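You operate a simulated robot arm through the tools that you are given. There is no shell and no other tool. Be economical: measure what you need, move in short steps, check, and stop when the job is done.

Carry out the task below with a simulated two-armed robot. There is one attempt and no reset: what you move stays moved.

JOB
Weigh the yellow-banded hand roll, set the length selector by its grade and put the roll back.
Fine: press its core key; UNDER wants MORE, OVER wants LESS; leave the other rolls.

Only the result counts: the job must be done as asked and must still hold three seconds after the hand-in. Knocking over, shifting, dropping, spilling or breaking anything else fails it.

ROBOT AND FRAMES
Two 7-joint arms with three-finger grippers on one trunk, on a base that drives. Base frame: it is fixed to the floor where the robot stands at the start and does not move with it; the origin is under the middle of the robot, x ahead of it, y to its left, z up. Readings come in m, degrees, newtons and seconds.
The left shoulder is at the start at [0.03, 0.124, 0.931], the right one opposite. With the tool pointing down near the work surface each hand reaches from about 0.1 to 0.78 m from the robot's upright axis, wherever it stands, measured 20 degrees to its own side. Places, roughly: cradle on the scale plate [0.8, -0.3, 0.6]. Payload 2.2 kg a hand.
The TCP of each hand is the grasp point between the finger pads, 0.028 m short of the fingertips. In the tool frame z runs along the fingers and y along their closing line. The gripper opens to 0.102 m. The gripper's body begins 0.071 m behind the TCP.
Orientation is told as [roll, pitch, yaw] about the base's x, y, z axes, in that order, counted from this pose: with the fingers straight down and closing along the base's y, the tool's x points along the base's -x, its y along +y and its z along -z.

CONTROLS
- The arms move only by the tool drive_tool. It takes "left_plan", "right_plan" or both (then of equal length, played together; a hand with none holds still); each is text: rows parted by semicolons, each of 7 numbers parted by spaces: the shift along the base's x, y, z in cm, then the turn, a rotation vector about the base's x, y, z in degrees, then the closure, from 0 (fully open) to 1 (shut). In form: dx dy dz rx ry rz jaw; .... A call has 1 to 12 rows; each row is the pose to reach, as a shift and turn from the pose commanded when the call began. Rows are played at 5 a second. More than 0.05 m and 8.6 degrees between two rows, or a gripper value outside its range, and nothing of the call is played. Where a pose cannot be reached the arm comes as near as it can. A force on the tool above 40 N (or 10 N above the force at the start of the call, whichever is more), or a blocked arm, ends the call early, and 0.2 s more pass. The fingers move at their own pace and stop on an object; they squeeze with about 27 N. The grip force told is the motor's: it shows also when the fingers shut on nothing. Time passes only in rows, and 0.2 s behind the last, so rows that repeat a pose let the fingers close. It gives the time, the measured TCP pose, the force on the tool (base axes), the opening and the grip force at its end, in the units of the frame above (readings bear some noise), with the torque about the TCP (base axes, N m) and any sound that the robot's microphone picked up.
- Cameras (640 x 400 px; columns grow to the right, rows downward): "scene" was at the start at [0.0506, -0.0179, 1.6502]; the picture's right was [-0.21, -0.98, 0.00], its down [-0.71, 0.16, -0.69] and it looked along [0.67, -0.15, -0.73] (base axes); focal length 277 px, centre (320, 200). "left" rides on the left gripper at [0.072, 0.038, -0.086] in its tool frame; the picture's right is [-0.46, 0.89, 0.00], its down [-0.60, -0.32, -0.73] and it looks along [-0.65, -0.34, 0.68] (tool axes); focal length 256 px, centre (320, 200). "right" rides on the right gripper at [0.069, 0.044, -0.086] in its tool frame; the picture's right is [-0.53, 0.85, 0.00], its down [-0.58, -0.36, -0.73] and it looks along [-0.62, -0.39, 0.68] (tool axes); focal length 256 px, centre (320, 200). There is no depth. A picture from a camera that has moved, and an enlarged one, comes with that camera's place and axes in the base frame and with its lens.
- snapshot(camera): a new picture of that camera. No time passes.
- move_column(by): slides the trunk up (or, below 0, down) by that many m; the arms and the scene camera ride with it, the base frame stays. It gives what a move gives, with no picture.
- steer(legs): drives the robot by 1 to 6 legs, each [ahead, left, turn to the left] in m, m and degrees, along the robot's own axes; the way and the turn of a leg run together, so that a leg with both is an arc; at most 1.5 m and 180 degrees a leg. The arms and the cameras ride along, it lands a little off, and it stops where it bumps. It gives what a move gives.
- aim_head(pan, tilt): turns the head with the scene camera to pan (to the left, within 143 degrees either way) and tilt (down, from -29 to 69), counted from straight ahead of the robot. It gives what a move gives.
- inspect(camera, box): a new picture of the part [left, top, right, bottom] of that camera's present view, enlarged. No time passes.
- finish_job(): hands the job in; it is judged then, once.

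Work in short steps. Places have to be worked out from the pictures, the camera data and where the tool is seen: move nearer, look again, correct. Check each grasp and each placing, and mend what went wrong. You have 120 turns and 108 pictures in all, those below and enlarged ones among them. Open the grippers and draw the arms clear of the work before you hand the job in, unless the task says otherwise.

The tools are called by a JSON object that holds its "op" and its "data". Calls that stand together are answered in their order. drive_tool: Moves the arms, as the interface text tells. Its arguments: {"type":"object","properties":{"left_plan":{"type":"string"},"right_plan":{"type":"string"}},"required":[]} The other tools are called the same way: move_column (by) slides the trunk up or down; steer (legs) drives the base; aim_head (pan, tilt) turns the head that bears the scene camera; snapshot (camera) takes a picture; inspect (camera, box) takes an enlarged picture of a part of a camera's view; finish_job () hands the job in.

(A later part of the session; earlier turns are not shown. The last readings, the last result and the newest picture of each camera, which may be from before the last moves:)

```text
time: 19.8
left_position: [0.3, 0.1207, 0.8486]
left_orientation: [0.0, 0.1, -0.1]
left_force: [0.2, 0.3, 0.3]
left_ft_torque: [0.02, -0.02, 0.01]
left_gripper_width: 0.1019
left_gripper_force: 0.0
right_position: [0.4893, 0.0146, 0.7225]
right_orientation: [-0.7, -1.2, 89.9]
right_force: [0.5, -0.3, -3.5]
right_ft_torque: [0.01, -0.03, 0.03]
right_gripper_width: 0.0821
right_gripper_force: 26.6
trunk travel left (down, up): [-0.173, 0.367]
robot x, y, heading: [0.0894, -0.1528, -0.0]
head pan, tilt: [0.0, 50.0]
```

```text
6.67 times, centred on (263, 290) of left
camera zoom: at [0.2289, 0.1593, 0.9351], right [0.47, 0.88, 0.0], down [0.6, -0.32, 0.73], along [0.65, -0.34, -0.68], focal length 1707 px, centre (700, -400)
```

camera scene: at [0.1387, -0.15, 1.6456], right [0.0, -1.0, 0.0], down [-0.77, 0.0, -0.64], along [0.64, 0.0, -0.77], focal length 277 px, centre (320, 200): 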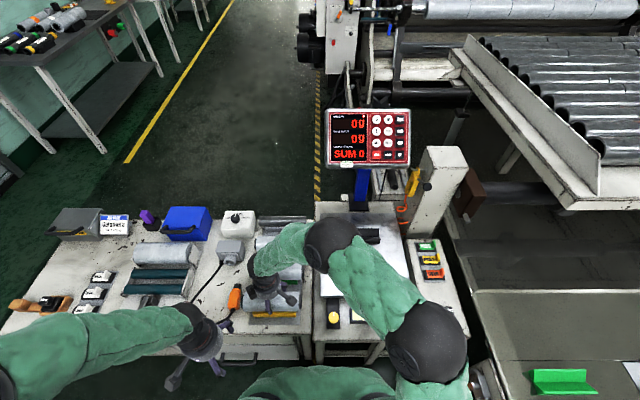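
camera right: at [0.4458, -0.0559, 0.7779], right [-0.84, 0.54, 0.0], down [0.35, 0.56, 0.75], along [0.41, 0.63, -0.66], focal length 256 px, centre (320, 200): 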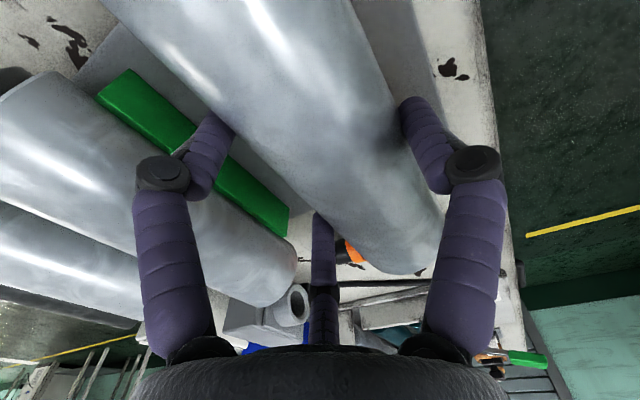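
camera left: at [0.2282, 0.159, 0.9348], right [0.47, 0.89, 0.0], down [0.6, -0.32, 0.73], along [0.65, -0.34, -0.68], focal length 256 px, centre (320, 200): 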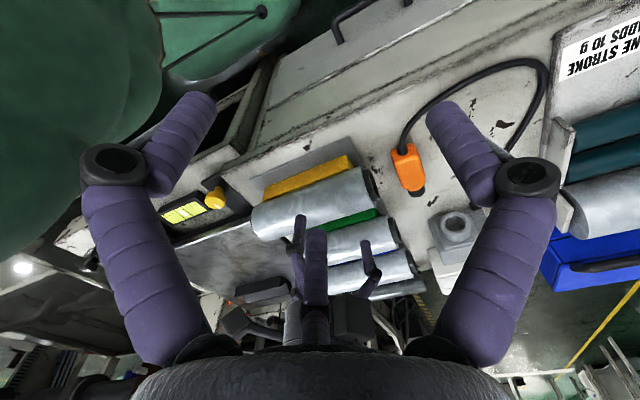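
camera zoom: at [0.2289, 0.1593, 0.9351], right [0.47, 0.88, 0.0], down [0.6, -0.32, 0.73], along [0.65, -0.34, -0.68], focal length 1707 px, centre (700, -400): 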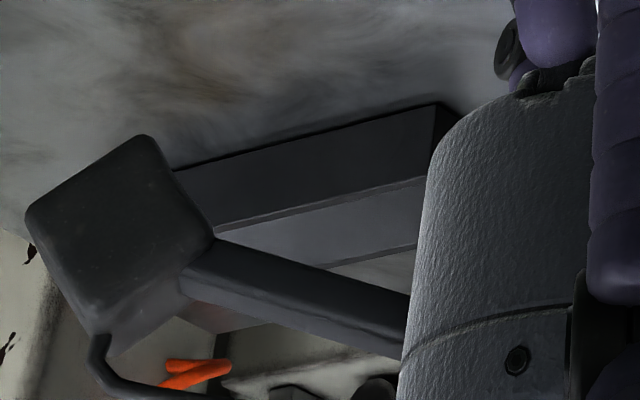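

Triangulated: cradle front-bottom-left corner ≈(0.763,−0.247,0.606), front lip top ≈0.64, centre ≈(0.792,−0.328). I lift and carry the roll over to above the cradle (TCP target x≈0.805, y≈−0.325, z≈0.80).

{"op": "drive_tool", "data": {"right_plan": "0 0 4 0 0 0 1; 0 0 8 0 0 0 1; 2.5 -4 8 0 0 0 1; 5 -8 8 0 0 0 1; 8 -11.8 8 0 0 0 1; 11 -15.6 8 0 0 0 1; 14 -19.4 8 0 0 0 1; 17.5 -22.8 8 0 0 0 1; 21 -26.2 8 0 0 0 1; 24.5 -29.4 8 0 0 0 1; 28 -32.4 8 0 0 0 1; 31.5 -34 8 0 0 0 1"}}

{"op": "snapshot", "data": {"camera": "scene"}}

{"op": "snapshot", "data": {"camera": "left"}}

```text
time: 22.4
left_position: [0.3005, 0.12, 0.8487]
left_orientation: [0.0, 0.2, 0.0]
left_force: [0.2, -0.4, 1.3]
left_ft_torque: [0.01, 0.01, 0.0]
left_gripper_width: 0.1021
left_gripper_force: 0.0
right_position: [0.8055, -0.3259, 0.8012]
right_orientation: [-0.7, -1.2, 89.9]
right_force: [0.5, 0.1, -4.8]
right_ft_torque: [0.02, -0.04, 0.02]
right_gripper_width: 0.0823
right_gripper_force: 27.3
trunk travel left (down, up): [-0.173, 0.367]
robot x, y, heading: [0.0883, -0.149, -0.1]
head pan, tilt: [0.0, 50.0]
```

```text
66 pictures are left
camera scene: at [0.1401, -0.1506, 1.6455], right [0.0, -1.0, 0.0], down [-0.77, 0.0, -0.64], along [0.64, 0.0, -0.77], focal length 277 px, centre (320, 200)
```

scene: 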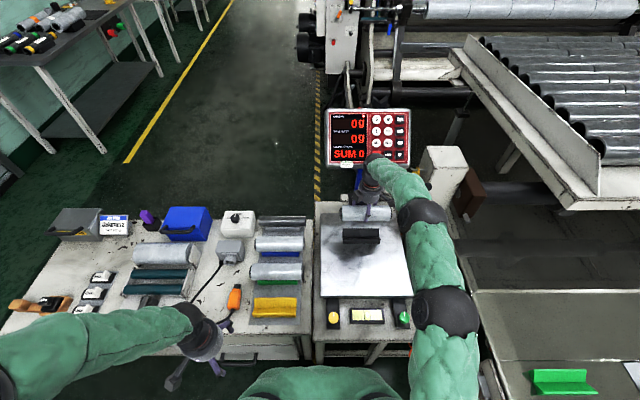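

```text
65 pictures are left
camera left: at [0.2297, 0.159, 0.9351], right [0.47, 0.88, 0.0], down [0.61, -0.32, 0.73], along [0.64, -0.34, -0.68], focal length 256 px, centre (320, 200)
```

left: 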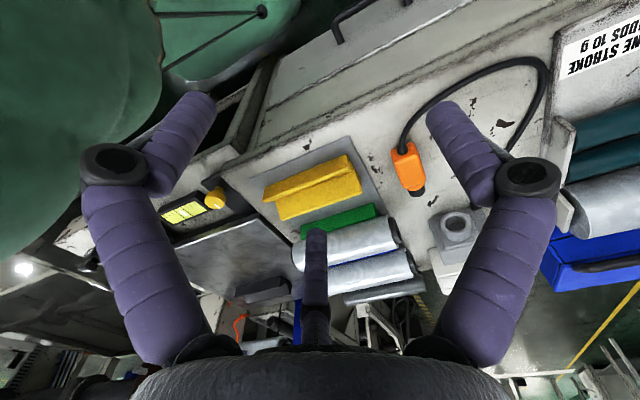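

The roll is over the plate. I enlarge both views of cradle and empty rack to refine positions.

{"op": "inspect", "data": {"camera": "left", "box": [200, 255, 328, 335]}}

{"op": "inspect", "data": {"camera": "scene", "box": [310, 190, 422, 260]}}

{"op": "inspect", "data": {"camera": "left", "box": [250, 135, 394, 225]}}

{"op": "inspect", "data": {"camera": "scene", "box": [240, 280, 320, 330]}}

```text
5.00 times, centred on (264, 295) of left
camera zoom: at [0.2297, 0.159, 0.9351], right [0.47, 0.88, 0.0], down [0.61, -0.32, 0.73], along [0.64, -0.34, -0.68], focal length 1280 px, centre (600, -275)
```

zoom: 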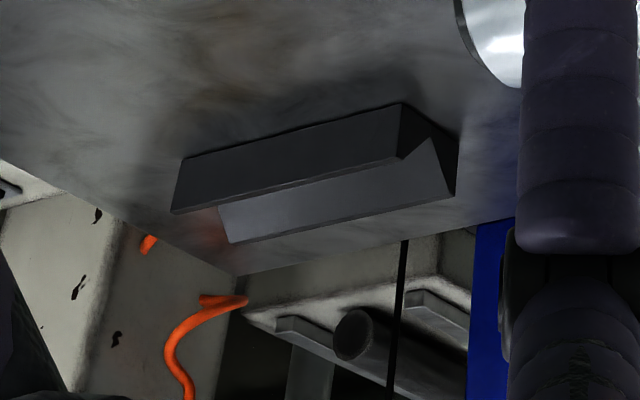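

```text
5.71 times, centred on (366, 225) of scene
camera zoom: at [0.1401, -0.1506, 1.6455], right [0.0, -1.0, 0.0], down [-0.77, 0.0, -0.64], along [0.64, 0.0, -0.77], focal length 1585 px, centre (57, 57)
```

zoom: 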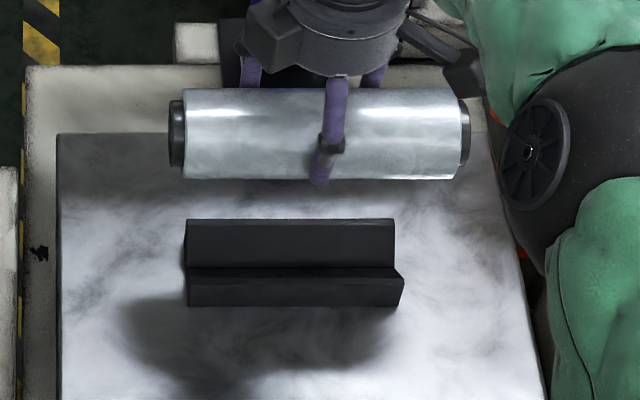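

```text
4.44 times, centred on (322, 180) of left
camera zoom: at [0.2297, 0.159, 0.9351], right [0.47, 0.88, 0.0], down [0.61, -0.32, 0.73], along [0.64, -0.34, -0.68], focal length 1138 px, centre (311, 289)
```

zoom: 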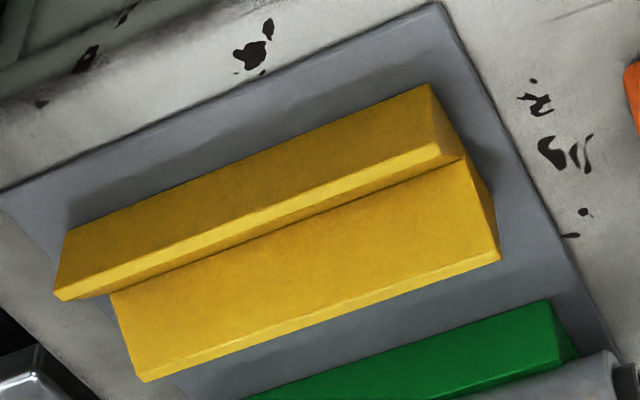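

```text
8.00 times, centred on (280, 305) of scene
camera zoom: at [0.1401, -0.1506, 1.6455], right [0.0, -1.0, 0.0], down [-0.77, 0.0, -0.64], along [0.64, 0.0, -0.77], focal length 2219 px, centre (640, -640)
```

zoom: 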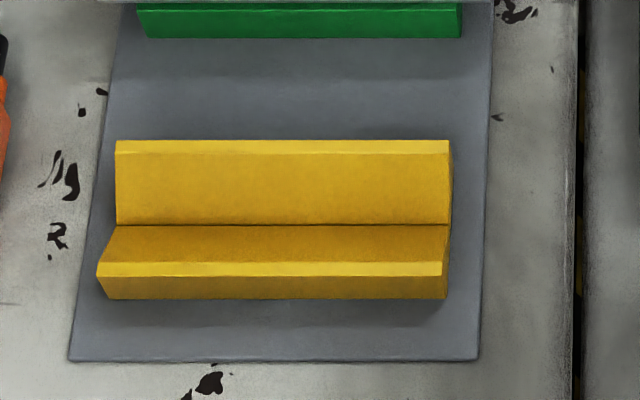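

The block is symmetric with centre x≈0.788 and the held roll's axis is at ≈0.79, y −0.328, well aligned; by analogy with the rack it should seat at TCP z≈0.671. I descend to just above that.

{"op": "drive_tool", "data": {"right_plan": "-0.2 0 -3 0 0 0 1; -0.2 0 -6 0 0 0 1; -0.2 0 -9 0 0 0 1; -0.2 0 -11 0 0 0 1; -0.2 0 -12 0 0 0 1; -0.2 0 -12.5 0 0 0 1"}}

{"op": "inspect", "data": {"camera": "left", "box": [200, 255, 328, 335]}}

{"op": "inspect", "data": {"camera": "scene", "box": [310, 100, 430, 270]}}

```text
time: 23.8
left_position: [0.3, 0.1204, 0.8486]
left_orientation: [-0.1, 0.0, -0.2]
left_force: [-0.3, 0.2, -0.3]
left_ft_torque: [-0.03, -0.02, -0.03]
left_gripper_width: 0.1021
left_gripper_force: 0.1
right_position: [0.8029, -0.326, 0.6763]
right_orientation: [-0.9, -1.2, 89.8]
right_force: [-1.0, -0.7, -3.5]
right_ft_torque: [0.01, -0.03, -0.04]
right_gripper_width: 0.0823
right_gripper_force: 27.2
trunk travel left (down, up): [-0.173, 0.367]
robot x, y, heading: [0.0889, -0.1536, -0.1]
head pan, tilt: [0.0, 50.0]
```

```text
5.00 times, centred on (264, 295) of left
camera zoom: at [0.2291, 0.159, 0.9352], right [0.47, 0.88, 0.0], down [0.61, -0.32, 0.73], along [0.65, -0.34, -0.68], focal length 1280 px, centre (600, -275)
```

zoom: 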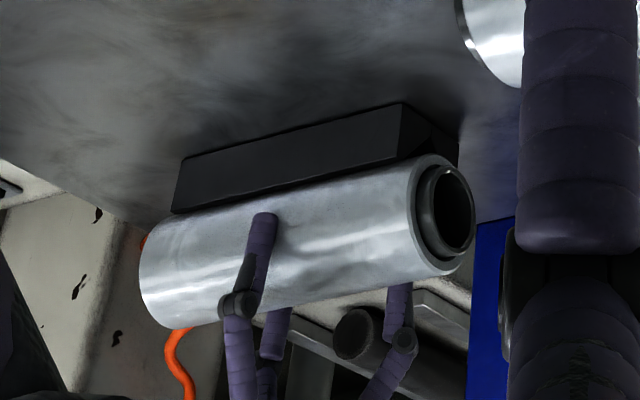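

```text
2.35 times, centred on (370, 185) of scene
camera zoom: at [0.1391, -0.1505, 1.6456], right [0.0, -1.0, 0.0], down [-0.77, 0.0, -0.64], along [0.64, 0.0, -0.77], focal length 653 px, centre (202, 235)
```

zoom: 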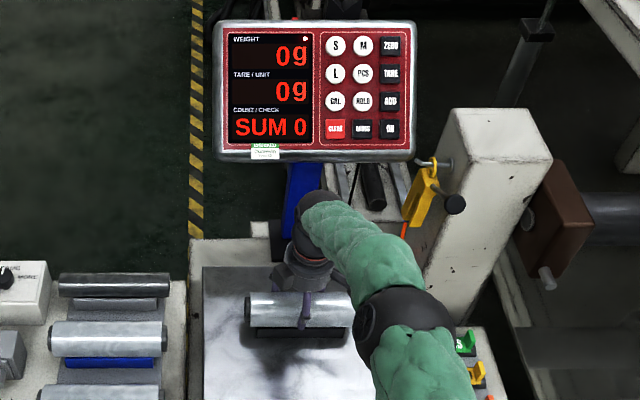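

Not yet in contact (weight 0). I lower in 2 mm steps watching the force.

{"op": "drive_tool", "data": {"right_plan": "0 0 -0.2 0 0 0 1; 0 0 -0.4 0 0 0 1; 0 0 -0.5 0 0 0 1; 0 0 -0.5 0 0 0 1"}}

{"op": "inspect", "data": {"camera": "scene", "box": [320, 100, 420, 170]}}

```text
time: 24.8
left_position: [0.3007, 0.1213, 0.8489]
left_orientation: [0.0, 0.1, -0.1]
left_force: [-0.3, 0.1, -0.6]
left_ft_torque: [0.0, 0.02, -0.02]
left_gripper_width: 0.1021
left_gripper_force: 0.0
right_position: [0.8032, -0.3254, 0.6728]
right_orientation: [-1.0, -1.2, 89.8]
right_force: [2.6, -0.1, 0.0]
right_ft_torque: [0.07, -0.03, -0.02]
right_gripper_width: 0.0825
right_gripper_force: 26.7
trunk travel left (down, up): [-0.173, 0.367]
robot x, y, heading: [0.0879, -0.1469, 0.0]
head pan, tilt: [0.0, 50.0]
```

```text
5.71 times, centred on (370, 135) of scene
camera zoom: at [0.1388, -0.1503, 1.6456], right [0.0, -1.0, 0.0], down [-0.77, 0.0, -0.64], along [0.64, 0.0, -0.77], focal length 1585 px, centre (34, 571)
```

zoom: 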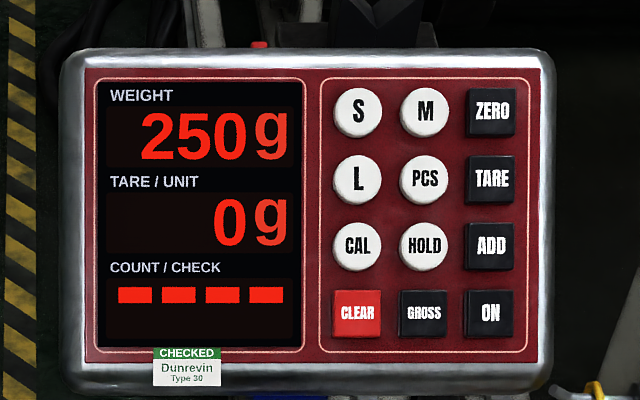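

Contact begins (scale reads 250 g partly loaded). I lower 2 mm more, then open.

{"op": "drive_tool", "data": {"right_plan": "0 0 -0.15 0 0 0 1; 0 0 -0.15 0 0 0 0.6; 0 0 -0.15 0 0 0 0.3; 0 0 -0.15 0 0 0 0; 0 0 -0.15 0 0 0 0"}}

{"op": "inspect", "data": {"camera": "scene", "box": [310, 100, 430, 270]}}

{"op": "inspect", "data": {"camera": "left", "box": [200, 255, 328, 335]}}

```text
time: 26.0
left_position: [0.2993, 0.1208, 0.8502]
left_orientation: [-0.1, 0.1, -0.1]
left_force: [1.1, 0.0, 0.6]
left_ft_torque: [-0.03, 0.02, 0.01]
left_gripper_width: 0.1019
left_gripper_force: 0.2
right_position: [0.8011, -0.325, 0.67]
right_orientation: [-0.8, -1.3, 89.6]
right_force: [1.4, -0.8, 0.3]
right_ft_torque: [0.04, -0.02, 0.05]
right_gripper_width: 0.1019
right_gripper_force: 0.1
trunk travel left (down, up): [-0.173, 0.367]
robot x, y, heading: [0.0877, -0.1517, 0.1]
head pan, tilt: [0.0, 50.0]
```

```text
2.35 times, centred on (370, 185) of scene
camera zoom: at [0.1387, -0.1504, 1.6456], right [0.0, -1.0, 0.0], down [-0.77, 0.0, -0.64], along [0.64, 0.0, -0.77], focal length 653 px, centre (202, 235)
```

zoom: 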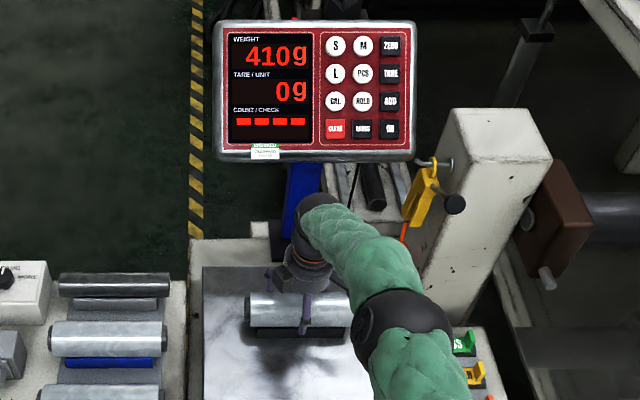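

```text
5.00 times, centred on (264, 295) of left
camera zoom: at [0.2289, 0.1591, 0.9352], right [0.47, 0.88, 0.0], down [0.6, -0.32, 0.73], along [0.65, -0.34, -0.68], focal length 1280 px, centre (600, -275)
```

zoom: 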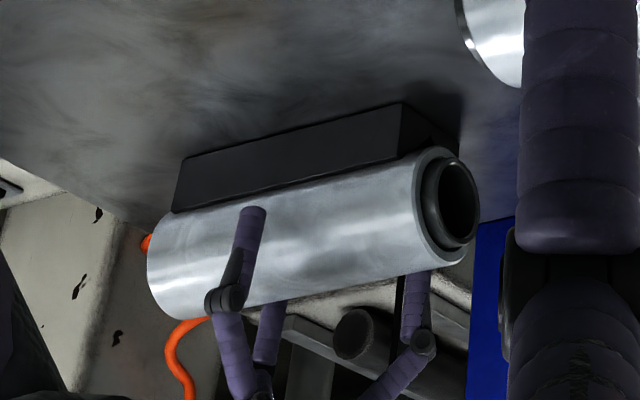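

The roll rests in the cradle: 410 g gross. I raise the right hand straight up and then look at the roll again.

{"op": "drive_tool", "data": {"right_plan": "0 0 1.5 0 0 0 0; 0 0 4 0 0 0 0; 0 0 8 0 0 0 0; 0 0 12 0 0 0 0; 0 0 16 0 0 0 0; -3 -3 18 0 0 0 0; -6 -6 20 0 0 0 0; -9 -9 22 0 0 0 0; -12 -12 23 0 0 0 0"}}

{"op": "inspect", "data": {"camera": "scene", "box": [310, 100, 430, 270]}}

{"op": "snapshot", "data": {"camera": "scene"}}

```text
time: 28.0
left_position: [0.3005, 0.1201, 0.8499]
left_orientation: [0.0, 0.1, -0.1]
left_force: [0.6, -0.3, -0.1]
left_ft_torque: [0.02, -0.02, -0.02]
left_gripper_width: 0.1022
left_gripper_force: 0.1
right_position: [0.6805, -0.4453, 0.9004]
right_orientation: [-1.0, -1.3, 89.8]
right_force: [-1.2, 0.3, -1.3]
right_ft_torque: [-0.01, -0.03, -0.01]
right_gripper_width: 0.1021
right_gripper_force: 0.1
trunk travel left (down, up): [-0.173, 0.367]
robot x, y, heading: [0.0925, -0.1502, -0.2]
head pan, tilt: [0.0, 50.0]
```

```text
2.35 times, centred on (370, 185) of scene
camera zoom: at [0.1375, -0.1509, 1.6456], right [0.0, -1.0, 0.0], down [-0.77, 0.0, -0.64], along [0.64, 0.0, -0.77], focal length 653 px, centre (202, 235)
```

zoom: 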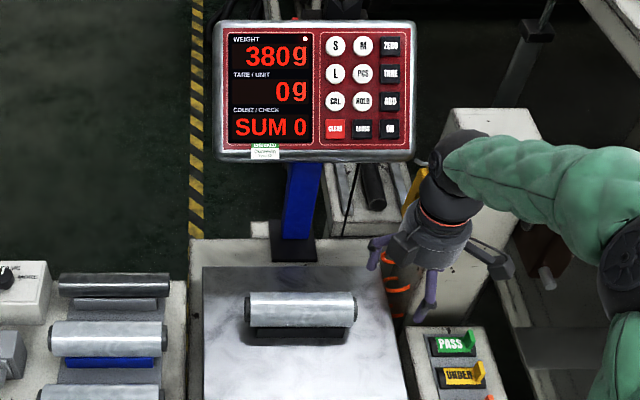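

```text
54 pictures are left
camera scene: at [0.1375, -0.1509, 1.6456], right [0.0, -1.0, 0.0], down [-0.77, 0.0, -0.64], along [0.64, 0.0, -0.77], focal length 277 px, centre (320, 200)
```

scene: 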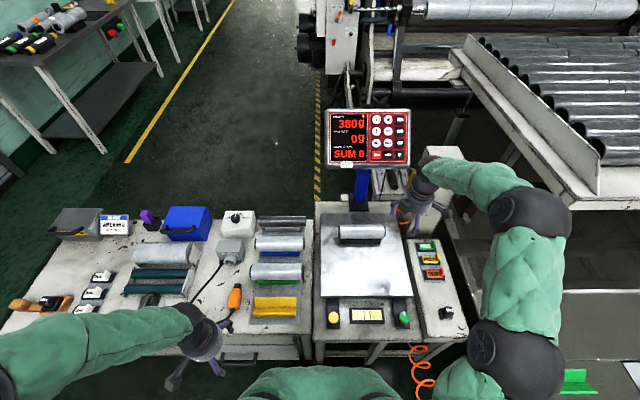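

Stable gross weight: 380 g. Now I retract both hands up and drive left 0.45 m toward the core keys.

{"op": "drive_tool", "data": {"right_plan": "-4 0 1 0 0 0 0; -8 0 3 0 0 0 0; -12 0 5 0 0 0 0; -16 0 7 0 0 0 0; -20 1 10 0 0 0 0; -24 2 13 0 0 0 0", "left_plan": "0 0 2 0 0 0 0; 0 0 4 0 0 0 0; 0 0 6 0 0 0 0; 0 0 8 0 0 0 0; 0 0 10 0 0 0 0; 0 0 10 0 0 0 0"}}

{"op": "steer", "data": {"legs": [[0, 0.46, 0]]}}

{"op": "aim_head", "data": {"pan": 25, "tilt": 50}}

{"op": "snapshot", "data": {"camera": "scene"}}

```text
refused: row 5 steps farther than a row can; nothing moved
```

```text
time: 30.7
left_position: [0.2976, 0.5802, 0.8493]
left_orientation: [-0.1, 0.1, 0.2]
left_force: [-0.6, 0.0, 0.1]
left_ft_torque: [-0.01, -0.02, -0.03]
left_gripper_width: 0.1018
left_gripper_force: 0.2
right_position: [0.6829, 0.0155, 0.9012]
right_orientation: [-1.0, -1.2, 90.2]
right_force: [0.1, 0.3, -0.3]
right_ft_torque: [0.01, -0.01, -0.02]
right_gripper_width: 0.1019
right_gripper_force: 0.1
trunk travel left (down, up): [-0.173, 0.367]
robot x, y, heading: [0.0875, 0.3082, 0.4]
head pan, tilt: [0.0, 50.0]
```

```text
time: 31.6
left_position: [0.2975, 0.5788, 0.8482]
left_orientation: [0.0, 0.1, 0.2]
left_force: [-0.1, -1.2, -0.8]
left_ft_torque: [-0.02, 0.01, -0.05]
left_gripper_width: 0.1018
left_gripper_force: 0.0
right_position: [0.6823, 0.0155, 0.9]
right_orientation: [-0.8, -1.1, 90.0]
right_force: [0.1, 0.0, -0.5]
right_ft_torque: [-0.02, 0.02, -0.03]
right_gripper_width: 0.1021
right_gripper_force: 0.0
trunk travel left (down, up): [-0.173, 0.367]
robot x, y, heading: [0.0929, 0.3092, 0.1]
head pan, tilt: [25.0, 50.0]
```

```text
53 pictures are left
camera scene: at [0.1306, 0.3404, 1.6456], right [0.43, -0.91, 0.0], down [-0.69, -0.33, -0.64], along [0.58, 0.27, -0.77], focal length 277 px, centre (320, 200)
```

scene: 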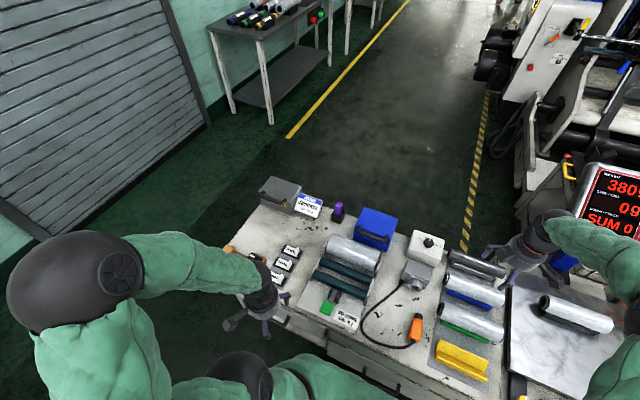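

The arm move was refused but the drive passed clear (scale still 380 g). I zoom in on the core keys and also the selector.

{"op": "inspect", "data": {"camera": "scene", "box": [220, 230, 320, 300]}}

{"op": "snapshot", "data": {"camera": "left"}}

```text
5.71 times, centred on (270, 265) of scene
camera zoom: at [0.1306, 0.3404, 1.6456], right [0.43, -0.91, 0.0], down [-0.69, -0.33, -0.64], along [0.58, 0.27, -0.77], focal length 1585 px, centre (606, -171)
```

zoom: 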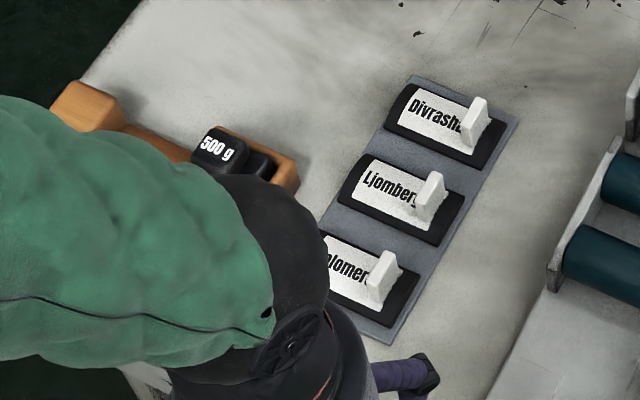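

```text
51 pictures are left
camera left: at [0.2266, 0.6179, 0.9352], right [0.46, 0.89, 0.0], down [0.61, -0.31, 0.73], along [0.65, -0.34, -0.68], focal length 256 px, centre (320, 200)
```

left: 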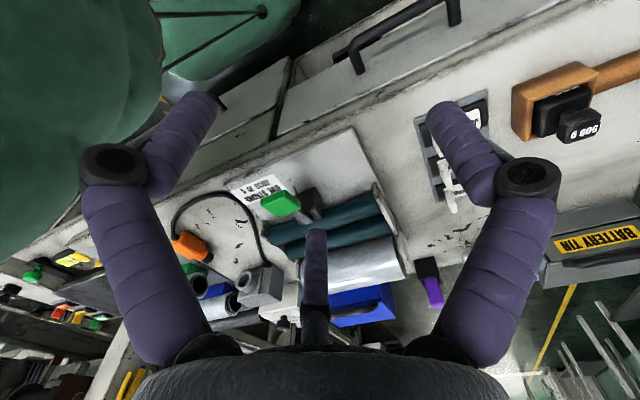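

The Jalomera key is the nearest. I shift the left hand 12 cm left and 5 cm up to view it from both cameras.

{"op": "drive_tool", "data": {"left_plan": "0 4 2 0 0 0 0; 0 8 4 0 0 0 0; 0 12 5 0 0 0 0; 0 12 5 0 0 0 0"}}

{"op": "inspect", "data": {"camera": "left", "box": [290, 80, 450, 240]}}

{"op": "inspect", "data": {"camera": "scene", "box": [220, 230, 320, 300]}}

```text
time: 32.6
left_position: [0.2986, 0.6989, 0.8986]
left_orientation: [-0.1, 0.1, 0.3]
left_force: [0.6, -0.3, 0.4]
left_ft_torque: [-0.02, 0.02, 0.0]
left_gripper_width: 0.102
left_gripper_force: 0.0
right_position: [0.6821, 0.0149, 0.9002]
right_orientation: [-0.9, -1.2, 90.0]
right_force: [0.5, 0.0, 0.0]
right_ft_torque: [0.01, -0.02, 0.03]
right_gripper_width: 0.1021
right_gripper_force: 0.1
trunk travel left (down, up): [-0.173, 0.367]
robot x, y, heading: [0.093, 0.3059, -0.0]
head pan, tilt: [25.0, 50.0]
```

```text
2.50 times, centred on (370, 160) of left
camera zoom: at [0.2271, 0.7372, 0.985], right [0.46, 0.89, 0.0], down [0.61, -0.31, 0.73], along [0.65, -0.34, -0.68], focal length 640 px, centre (195, 300)
```

zoom: 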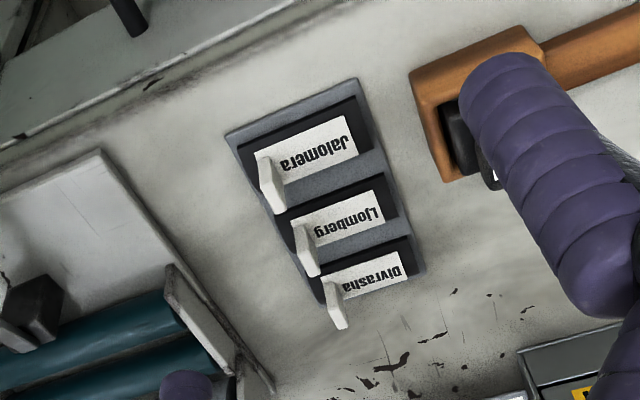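

```text
5.71 times, centred on (270, 265) of scene
camera zoom: at [0.1305, 0.3401, 1.6456], right [0.43, -0.9, 0.0], down [-0.69, -0.33, -0.64], along [0.58, 0.27, -0.77], focal length 1585 px, centre (606, -171)
```

zoom: 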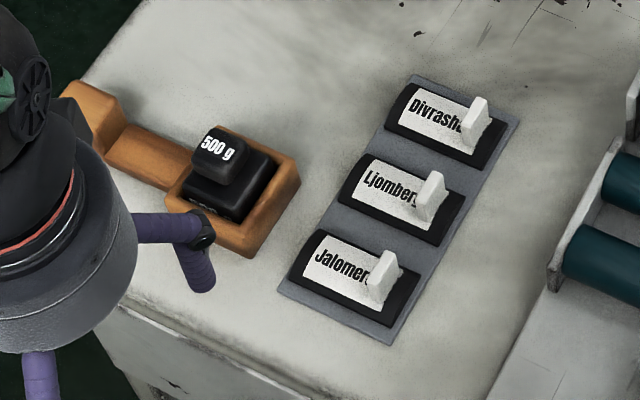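

The Jalomera tab tip triangulates to ≈(0.482, 0.662, 0.665). I close the left fingers and move above it at z≈0.74, then check.

{"op": "drive_tool", "data": {"left_plan": "3 -0.6 0 0 0 0 0.5; 6 -1.2 0 0 0 0 1; 10 -2 0 0 0 0 1; 14 -2.8 -3 0 0 0 1; 18 -3.6 -6 0 0 0 1; 18.3 -3.7 -10 0 0 0 1; 18.3 -3.7 -14 0 0 0 1; 18.3 -3.7 -16 0 0 0 1"}}

{"op": "inspect", "data": {"camera": "scene", "box": [220, 230, 320, 300]}}

{"op": "snapshot", "data": {"camera": "left"}}

```text
refused: row 4 steps farther than a row can; nothing moved
```

```text
5.71 times, centred on (270, 265) of scene
camera zoom: at [0.1305, 0.3401, 1.6456], right [0.43, -0.9, 0.0], down [-0.69, -0.33, -0.64], along [0.58, 0.27, -0.77], focal length 1585 px, centre (606, -171)
```

zoom: 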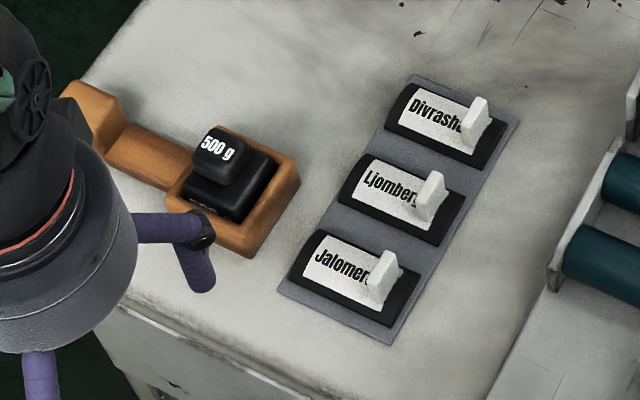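

```text
47 pictures are left
camera left: at [0.2271, 0.7372, 0.985], right [0.46, 0.89, 0.0], down [0.61, -0.31, 0.73], along [0.65, -0.34, -0.68], focal length 256 px, centre (320, 200)
```

left: 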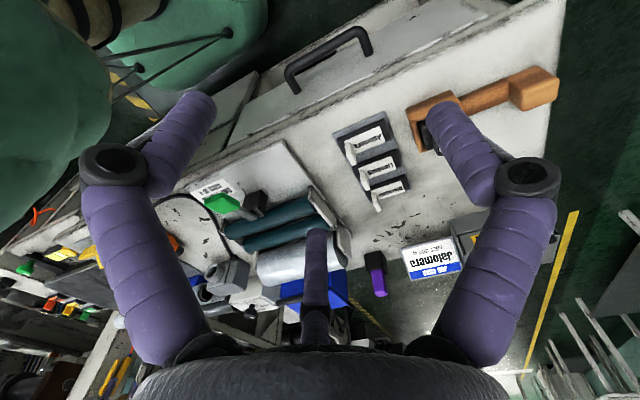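

A step was slightly too long; I resend with smaller rows.

{"op": "drive_tool", "data": {"left_plan": "3 -0.6 0 0 0 0 0.5; 6 -1.2 0 0 0 0 1; 9 -1.8 -1 0 0 0 1; 12 -2.4 -3 0 0 0 1; 15 -3 -5.5 0 0 0 1; 17.5 -3.6 -8 0 0 0 1; 18.3 -3.7 -11 0 0 0 1; 18.3 -3.7 -14 0 0 0 1; 18.3 -3.7 -16 0 0 0 1"}}

{"op": "inspect", "data": {"camera": "scene", "box": [220, 230, 320, 300]}}

{"op": "snapshot", "data": {"camera": "left"}}

```text
time: 34.6
left_position: [0.4807, 0.6633, 0.7401]
left_orientation: [0.0, 0.2, 0.2]
left_force: [0.4, 0.7, -0.5]
left_ft_torque: [0.02, -0.02, 0.0]
left_gripper_width: 0.0019
left_gripper_force: 26.9
right_position: [0.6821, 0.0147, 0.9001]
right_orientation: [-0.9, -1.2, 90.1]
right_force: [0.2, -0.9, -0.3]
right_ft_torque: [-0.02, 0.0, -0.04]
right_gripper_width: 0.1021
right_gripper_force: 0.1
trunk travel left (down, up): [-0.173, 0.367]
robot x, y, heading: [0.09, 0.309, 0.2]
head pan, tilt: [25.0, 50.0]
```

```text
5.71 times, centred on (270, 265) of scene
camera zoom: at [0.1309, 0.3407, 1.6456], right [0.43, -0.9, 0.0], down [-0.69, -0.33, -0.64], along [0.58, 0.27, -0.77], focal length 1585 px, centre (606, -171)
```

zoom: 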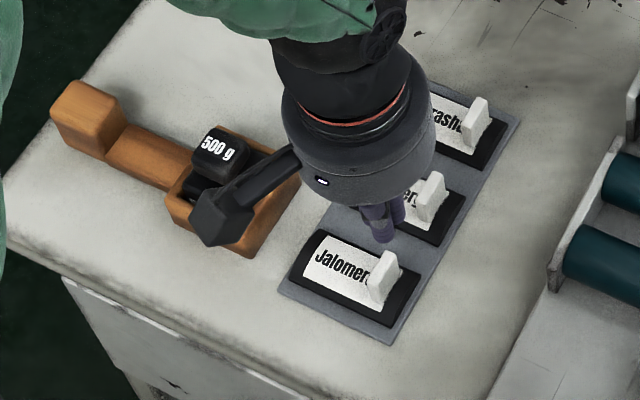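

```text
45 pictures are left
camera left: at [0.409, 0.7011, 0.8252], right [0.46, 0.89, 0.0], down [0.61, -0.31, 0.73], along [0.65, -0.34, -0.68], focal length 256 px, centre (320, 200)
```

left: 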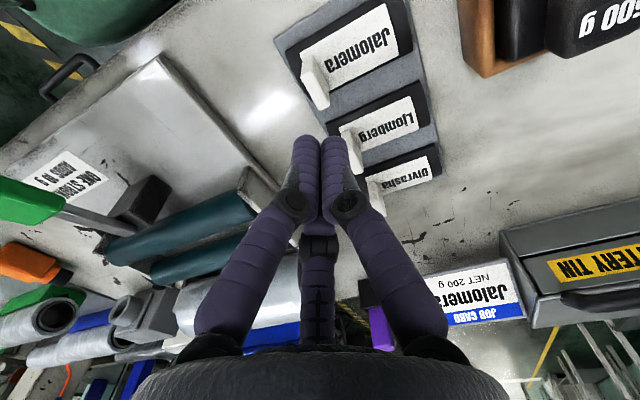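

The closed fingertips line up exactly above the Jalomera tab. I press down in small steps and watch force and sound.

{"op": "drive_tool", "data": {"left_plan": "0 0 -2 0 0 0 1; 0 0 -3.5 0 0 0 1; 0 0 -4.3 0 0 0 1; 0 0 -4.8 0 0 0 1; 0 0 -5.2 0 0 0 1"}}

{"op": "inspect", "data": {"camera": "left", "box": [250, 0, 450, 220]}}

```text
time: 35.8
left_position: [0.4825, 0.6621, 0.6896]
left_orientation: [0.1, -0.2, 0.2]
left_force: [-1.2, -4.7, 25.0]
left_ft_torque: [-0.09, 0.22, 0.06]
left_gripper_width: 0.0058
left_gripper_force: 27.4
right_position: [0.6809, 0.0142, 0.9012]
right_orientation: [-1.0, -1.2, 90.2]
right_force: [-0.5, -0.1, -0.4]
right_ft_torque: [0.03, 0.03, -0.02]
right_gripper_width: 0.1018
right_gripper_force: 0.0
trunk travel left (down, up): [-0.173, 0.367]
robot x, y, heading: [0.0897, 0.3076, 0.1]
head pan, tilt: [25.0, 50.0]
```

```text
1.82 times, centred on (350, 110) of left
camera zoom: at [0.4099, 0.7008, 0.7757], right [0.46, 0.89, 0.0], down [0.6, -0.32, 0.73], along [0.65, -0.34, -0.68], focal length 465 px, centre (266, 364)
```

zoom: 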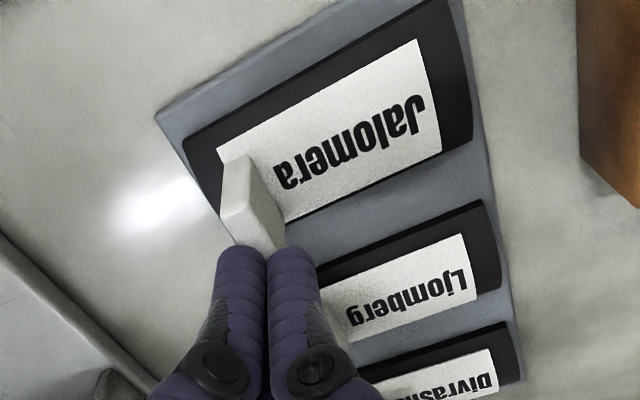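

There is 25 N on the tab but no sound. I check the scale display for an effect.

{"op": "inspect", "data": {"camera": "scene", "box": [560, 150, 640, 240]}}

```text
4.44 times, centred on (600, 195) of scene
camera zoom: at [0.1289, 0.3387, 1.6461], right [0.43, -0.9, 0.0], down [-0.69, -0.33, -0.64], along [0.58, 0.27, -0.77], focal length 1233 px, centre (-924, 222)
```

zoom: 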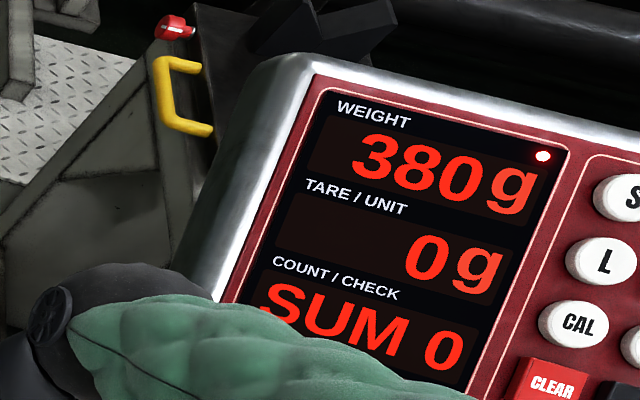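

No reaction yet. I press a little deeper, up to the force limit.

{"op": "drive_tool", "data": {"left_plan": "0 0 -0.15 0 0 0 1; 0 0 -0.3 0 0 0 1; 0 0 -0.45 0 0 0 1; 0 0 -0.6 0 0 0 1"}}

{"op": "inspect", "data": {"camera": "left", "box": [250, 0, 450, 220]}}

{"op": "inspect", "data": {"camera": "scene", "box": [560, 150, 640, 240]}}

```text
time: 36.3
left_position: [0.4853, 0.6627, 0.6879]
left_orientation: [0.2, -0.4, 0.2]
left_force: [-0.4, -5.6, 16.6]
left_ft_torque: [-0.06, 0.06, 0.01]
left_gripper_width: 0.0059
left_gripper_force: 27.4
right_position: [0.6827, 0.0139, 0.8997]
right_orientation: [-1.0, -1.3, 90.1]
right_force: [-0.2, 0.8, 0.0]
right_ft_torque: [0.0, 0.01, -0.01]
right_gripper_width: 0.1018
right_gripper_force: 0.2
trunk travel left (down, up): [-0.173, 0.367]
robot x, y, heading: [0.0915, 0.3058, 0.1]
head pan, tilt: [25.0, 50.0]
stopped in row 2 (left hand): the force on the tool passed its limit at 43 N (the readings are from after the stop); the commanded pose is now the measured one
```

```text
1.82 times, centred on (350, 110) of left
camera zoom: at [0.4119, 0.7016, 0.7747], right [0.46, 0.89, 0.01], down [0.6, -0.32, 0.73], along [0.65, -0.33, -0.68], focal length 465 px, centre (266, 364)
```

zoom: 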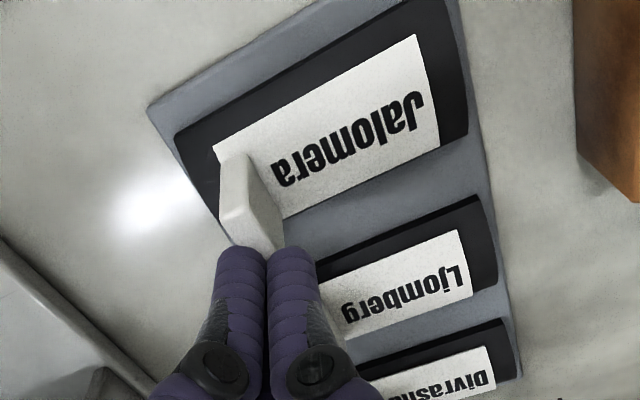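

```text
4.44 times, centred on (600, 195) of scene
camera zoom: at [0.1299, 0.3391, 1.6455], right [0.43, -0.9, 0.0], down [-0.69, -0.33, -0.64], along [0.58, 0.27, -0.77], focal length 1233 px, centre (-924, 222)
```

zoom: 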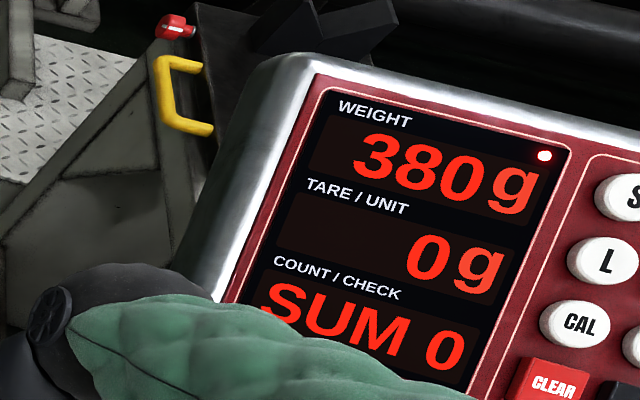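

Pressing straight down on the tab does nothing, so its mechanism must be different. I back off and look at the key closely.

{"op": "drive_tool", "data": {"left_plan": "0 0 2 0 0 0 1; -2 2 5 0 0 0 1; -6 4 5 0 0 0 1; -10 5 4 0 0 0 1; -12 5 2 0 0 0 1"}}

{"op": "inspect", "data": {"camera": "left", "box": [220, 0, 460, 180]}}

{"op": "inspect", "data": {"camera": "scene", "box": [262, 235, 312, 295]}}

```text
time: 37.5
left_position: [0.3643, 0.7152, 0.7063]
left_orientation: [0.3, -0.3, 0.2]
left_force: [0.3, 0.3, 0.6]
left_ft_torque: [-0.02, 0.0, 0.01]
left_gripper_width: 0.0023
left_gripper_force: 26.9
right_position: [0.6824, 0.0151, 0.9003]
right_orientation: [-0.9, -1.2, 90.1]
right_force: [0.6, 0.2, -0.7]
right_ft_torque: [-0.02, -0.02, 0.0]
right_gripper_width: 0.102
right_gripper_force: 0.0
trunk travel left (down, up): [-0.173, 0.367]
robot x, y, heading: [0.0878, 0.307, -0.1]
head pan, tilt: [25.0, 50.0]
```

```text
2.22 times, centred on (340, 90) of left
camera zoom: at [0.2922, 0.7529, 0.7924], right [0.46, 0.89, 0.01], down [0.6, -0.32, 0.73], along [0.65, -0.33, -0.68], focal length 569 px, centre (276, 444)
```

zoom: 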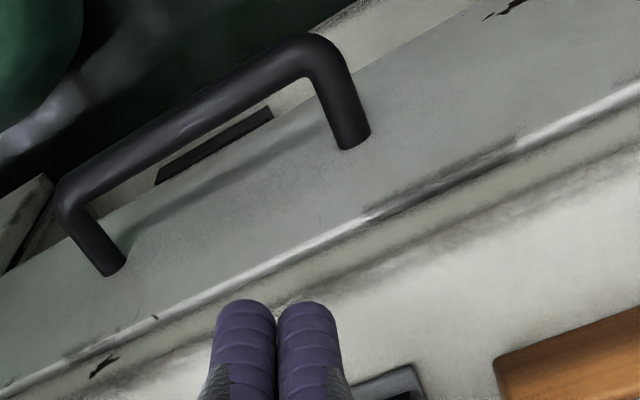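

```text
6.67 times, centred on (287, 265) of scene
camera zoom: at [0.1306, 0.3406, 1.6456], right [0.43, -0.9, 0.0], down [-0.69, -0.33, -0.64], along [0.58, 0.27, -0.77], focal length 1850 px, centre (540, -233)
```

zoom: 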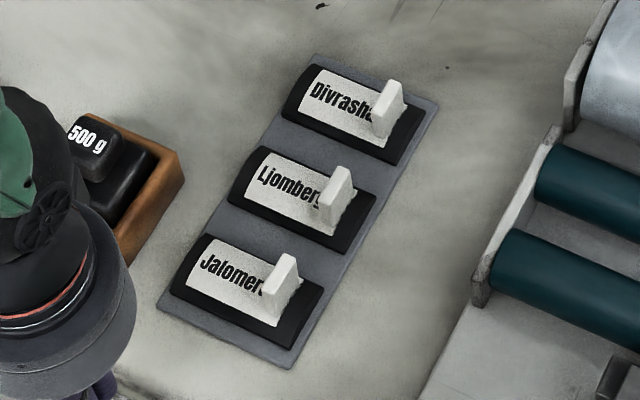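

The key looks like a rocker whose tab side doesn't go down; I'll try pressing the label's left end at about (0.473, 0.705).

{"op": "drive_tool", "data": {"left_plan": "0 0 3 0 0 0 1; 4 0 3.5 0 0 0 1; 8 -0.5 3.5 0 0 0 1; 10.9 -1 2 0 0 0 1; 10.9 -1 0 0 0 0 1; 10.9 -1 -1.2 0 0 0 1; 10.9 -1 -2 0 0 0 1; 10.9 -1 -2.6 0 0 0 1; 10.9 -1 -3.2 0 0 0 1; 10.9 -1 -3.8 0 0 0 1"}}

{"op": "inspect", "data": {"camera": "left", "box": [220, 0, 460, 180]}}

{"op": "inspect", "data": {"camera": "scene", "box": [560, 150, 640, 240]}}

```text
time: 39.7
left_position: [0.4723, 0.7047, 0.6688]
left_orientation: [0.1, -0.2, 0.2]
left_force: [-0.6, 0.4, 0.2]
left_ft_torque: [-0.05, -0.03, -0.03]
left_gripper_width: 0.002
left_gripper_force: 27.2
right_position: [0.6821, 0.0157, 0.9017]
right_orientation: [-0.9, -1.2, 90.1]
right_force: [-0.2, 1.1, 0.4]
right_ft_torque: [0.01, 0.0, -0.03]
right_gripper_width: 0.1019
right_gripper_force: 0.2
trunk travel left (down, up): [-0.173, 0.367]
robot x, y, heading: [0.0865, 0.3079, 0.3]
head pan, tilt: [25.0, 50.0]
```

```text
2.22 times, centred on (340, 90) of left
camera zoom: at [0.4002, 0.742, 0.7553], right [0.46, 0.89, 0.0], down [0.6, -0.32, 0.73], along [0.65, -0.34, -0.68], focal length 569 px, centre (276, 444)
```

zoom: 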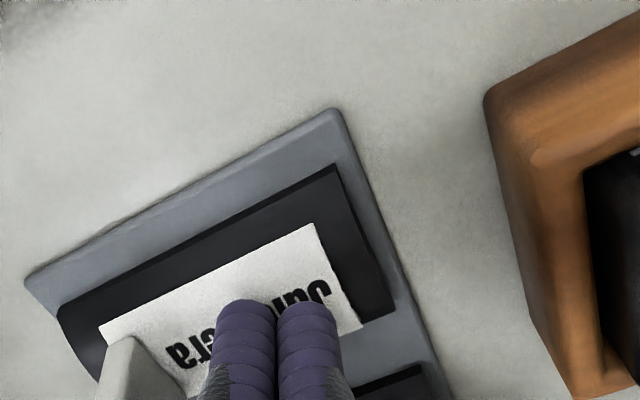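

```text
4.44 times, centred on (600, 195) of scene
camera zoom: at [0.1307, 0.3405, 1.6456], right [0.43, -0.9, 0.0], down [-0.69, -0.33, -0.64], along [0.58, 0.27, -0.77], focal length 1233 px, centre (-924, 222)
```

zoom: 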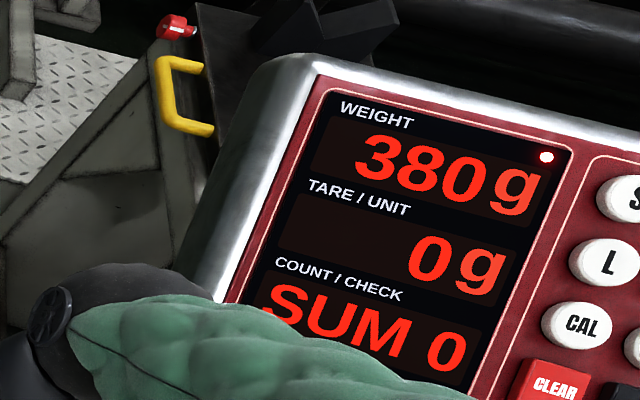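

No contact yet at tip z≈0.641. I go on down in 3 mm steps until the key reacts.

{"op": "drive_tool", "data": {"left_plan": "0 0 -0.3 0 0 0 1; 0 0 -0.6 0 0 0 1; 0 0 -0.9 0 0 0 1; 0 0 -1.2 0 0 0 1; 0 0 -1.5 0 0 0 1; 0 0 -1.8 0 0 0 1"}}

{"op": "inspect", "data": {"camera": "scene", "box": [560, 150, 640, 240]}}

```text
time: 40.8
left_position: [0.4714, 0.7044, 0.6618]
left_orientation: [0.3, -0.5, 0.3]
left_force: [-8.4, -7.2, 28.5]
left_ft_torque: [-0.22, 0.29, -0.01]
left_gripper_width: 0.0059
left_gripper_force: 27.1
right_position: [0.6809, 0.0142, 0.9015]
right_orientation: [-1.0, -1.3, 90.0]
right_force: [0.3, 0.4, -0.1]
right_ft_torque: [0.03, -0.02, 0.0]
right_gripper_width: 0.1021
right_gripper_force: 0.0
trunk travel left (down, up): [-0.173, 0.367]
robot x, y, heading: [0.0861, 0.3067, 0.3]
head pan, tilt: [25.0, 50.0]
stopped in row 5 (left hand): the force on the tool passed its limit at 44 N (the readings are from after the stop); the commanded pose is now the measured one
```

```text
4.44 times, centred on (600, 195) of scene
camera zoom: at [0.1283, 0.3381, 1.6459], right [0.43, -0.9, 0.0], down [-0.69, -0.33, -0.64], along [0.58, 0.28, -0.77], focal length 1233 px, centre (-924, 222)
```

zoom: 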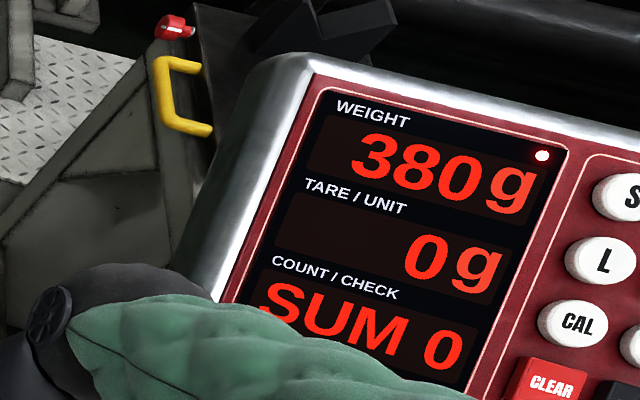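

Also solid, so the tab must be pushed sideways. I go up, move to the tab's right side (y≈0.627), lower, and push left in small steps.

{"op": "drive_tool", "data": {"left_plan": "0 0 4 0 0 0 1; 0.2 -3.8 6 0 0 0 1; 0.4 -7.7 6 0 0 0 1; 0.4 -7.7 3 0 0 0 1; 0.4 -7.7 1.4 0 0 0 1; 0.4 -6.7 1.4 0 0 0 1; 0.4 -5.7 1.4 0 0 0 1; 0.4 -5 1.4 0 0 0 1; 0.4 -4.5 1.4 0 0 0 1; 0.4 -4 1.4 0 0 0 1"}}

{"op": "inspect", "data": {"camera": "left", "box": [220, 0, 460, 180]}}

{"op": "inspect", "data": {"camera": "scene", "box": [560, 150, 640, 240]}}

```text
time: 43.0
left_position: [0.4772, 0.6647, 0.6747]
left_orientation: [0.3, -0.3, 0.3]
left_force: [0.2, 0.4, 0.4]
left_ft_torque: [0.0, -0.01, 0.01]
left_gripper_width: 0.002
left_gripper_force: 27.1
right_position: [0.6825, 0.0147, 0.9009]
right_orientation: [-0.9, -1.1, 90.1]
right_force: [0.7, -0.7, 0.5]
right_ft_torque: [0.02, 0.0, 0.02]
right_gripper_width: 0.1022
right_gripper_force: 0.0
trunk travel left (down, up): [-0.173, 0.367]
robot x, y, heading: [0.091, 0.3119, 0.1]
head pan, tilt: [25.0, 50.0]
```

```text
2.22 times, centred on (340, 90) of left
camera zoom: at [0.4048, 0.7026, 0.7608], right [0.46, 0.89, 0.01], down [0.6, -0.32, 0.73], along [0.65, -0.33, -0.68], focal length 569 px, centre (276, 444)
```

zoom: 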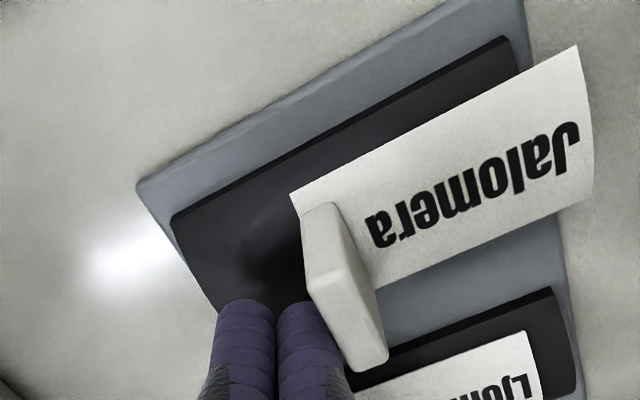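

```text
4.44 times, centred on (600, 195) of scene
camera zoom: at [0.1305, 0.3405, 1.6456], right [0.43, -0.9, 0.0], down [-0.69, -0.33, -0.64], along [0.58, 0.27, -0.77], focal length 1233 px, centre (-924, 222)
```

zoom: 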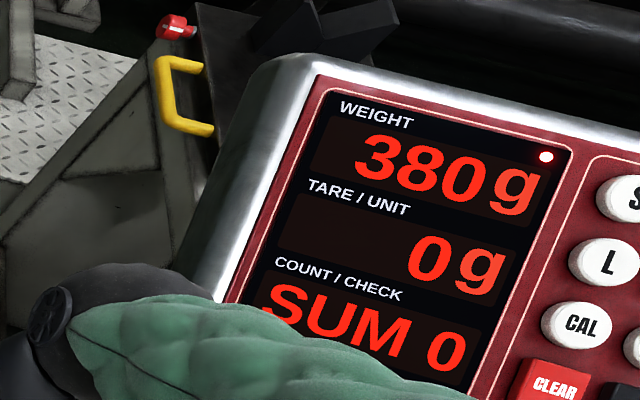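

The key is a slider: it moved left freely with its label. I push it further until it meets its stop.

{"op": "drive_tool", "data": {"left_plan": "0 0.5 0 0 0 0 1; 0 1 0 0 0 0 1; 0 1.5 0 0 0 0 1; 0 2 0 0 0 0 1; 0 2.3 0 0 0 0 1"}}

{"op": "inspect", "data": {"camera": "left", "box": [220, 0, 460, 180]}}

{"op": "inspect", "data": {"camera": "scene", "box": [560, 150, 640, 240]}}

```text
time: 44.2
left_position: [0.4771, 0.6883, 0.6742]
left_orientation: [0.3, -0.3, 0.3]
left_force: [1.0, -4.2, 1.5]
left_ft_torque: [-0.02, -0.01, 0.0]
left_gripper_width: 0.0021
left_gripper_force: 26.8
right_position: [0.6821, 0.0148, 0.9001]
right_orientation: [-1.0, -1.1, 90.1]
right_force: [-0.2, -0.3, 0.4]
right_ft_torque: [-0.02, -0.02, 0.0]
right_gripper_width: 0.1019
right_gripper_force: 0.0
trunk travel left (down, up): [-0.173, 0.367]
robot x, y, heading: [0.0886, 0.3038, 0.3]
head pan, tilt: [25.0, 50.0]
```

```text
2.22 times, centred on (340, 90) of left
camera zoom: at [0.405, 0.7257, 0.7604], right [0.46, 0.89, 0.01], down [0.6, -0.32, 0.73], along [0.65, -0.33, -0.68], focal length 569 px, centre (276, 444)
```

zoom: 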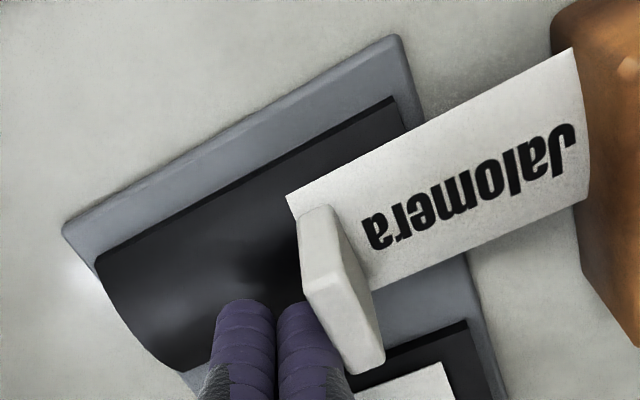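

```text
4.44 times, centred on (600, 195) of scene
camera zoom: at [0.1305, 0.3399, 1.6456], right [0.43, -0.9, 0.0], down [-0.69, -0.33, -0.64], along [0.58, 0.27, -0.77], focal length 1233 px, centre (-924, 222)
```

zoom: 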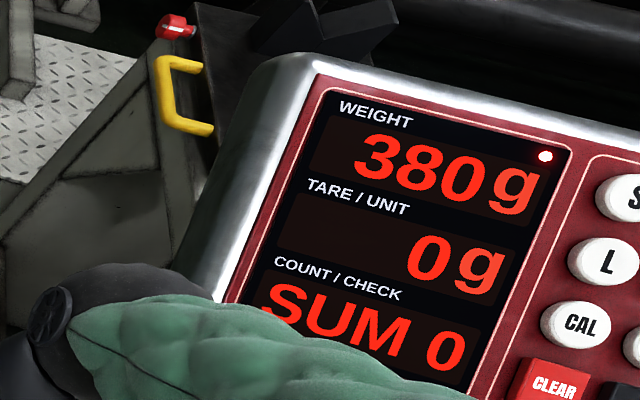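

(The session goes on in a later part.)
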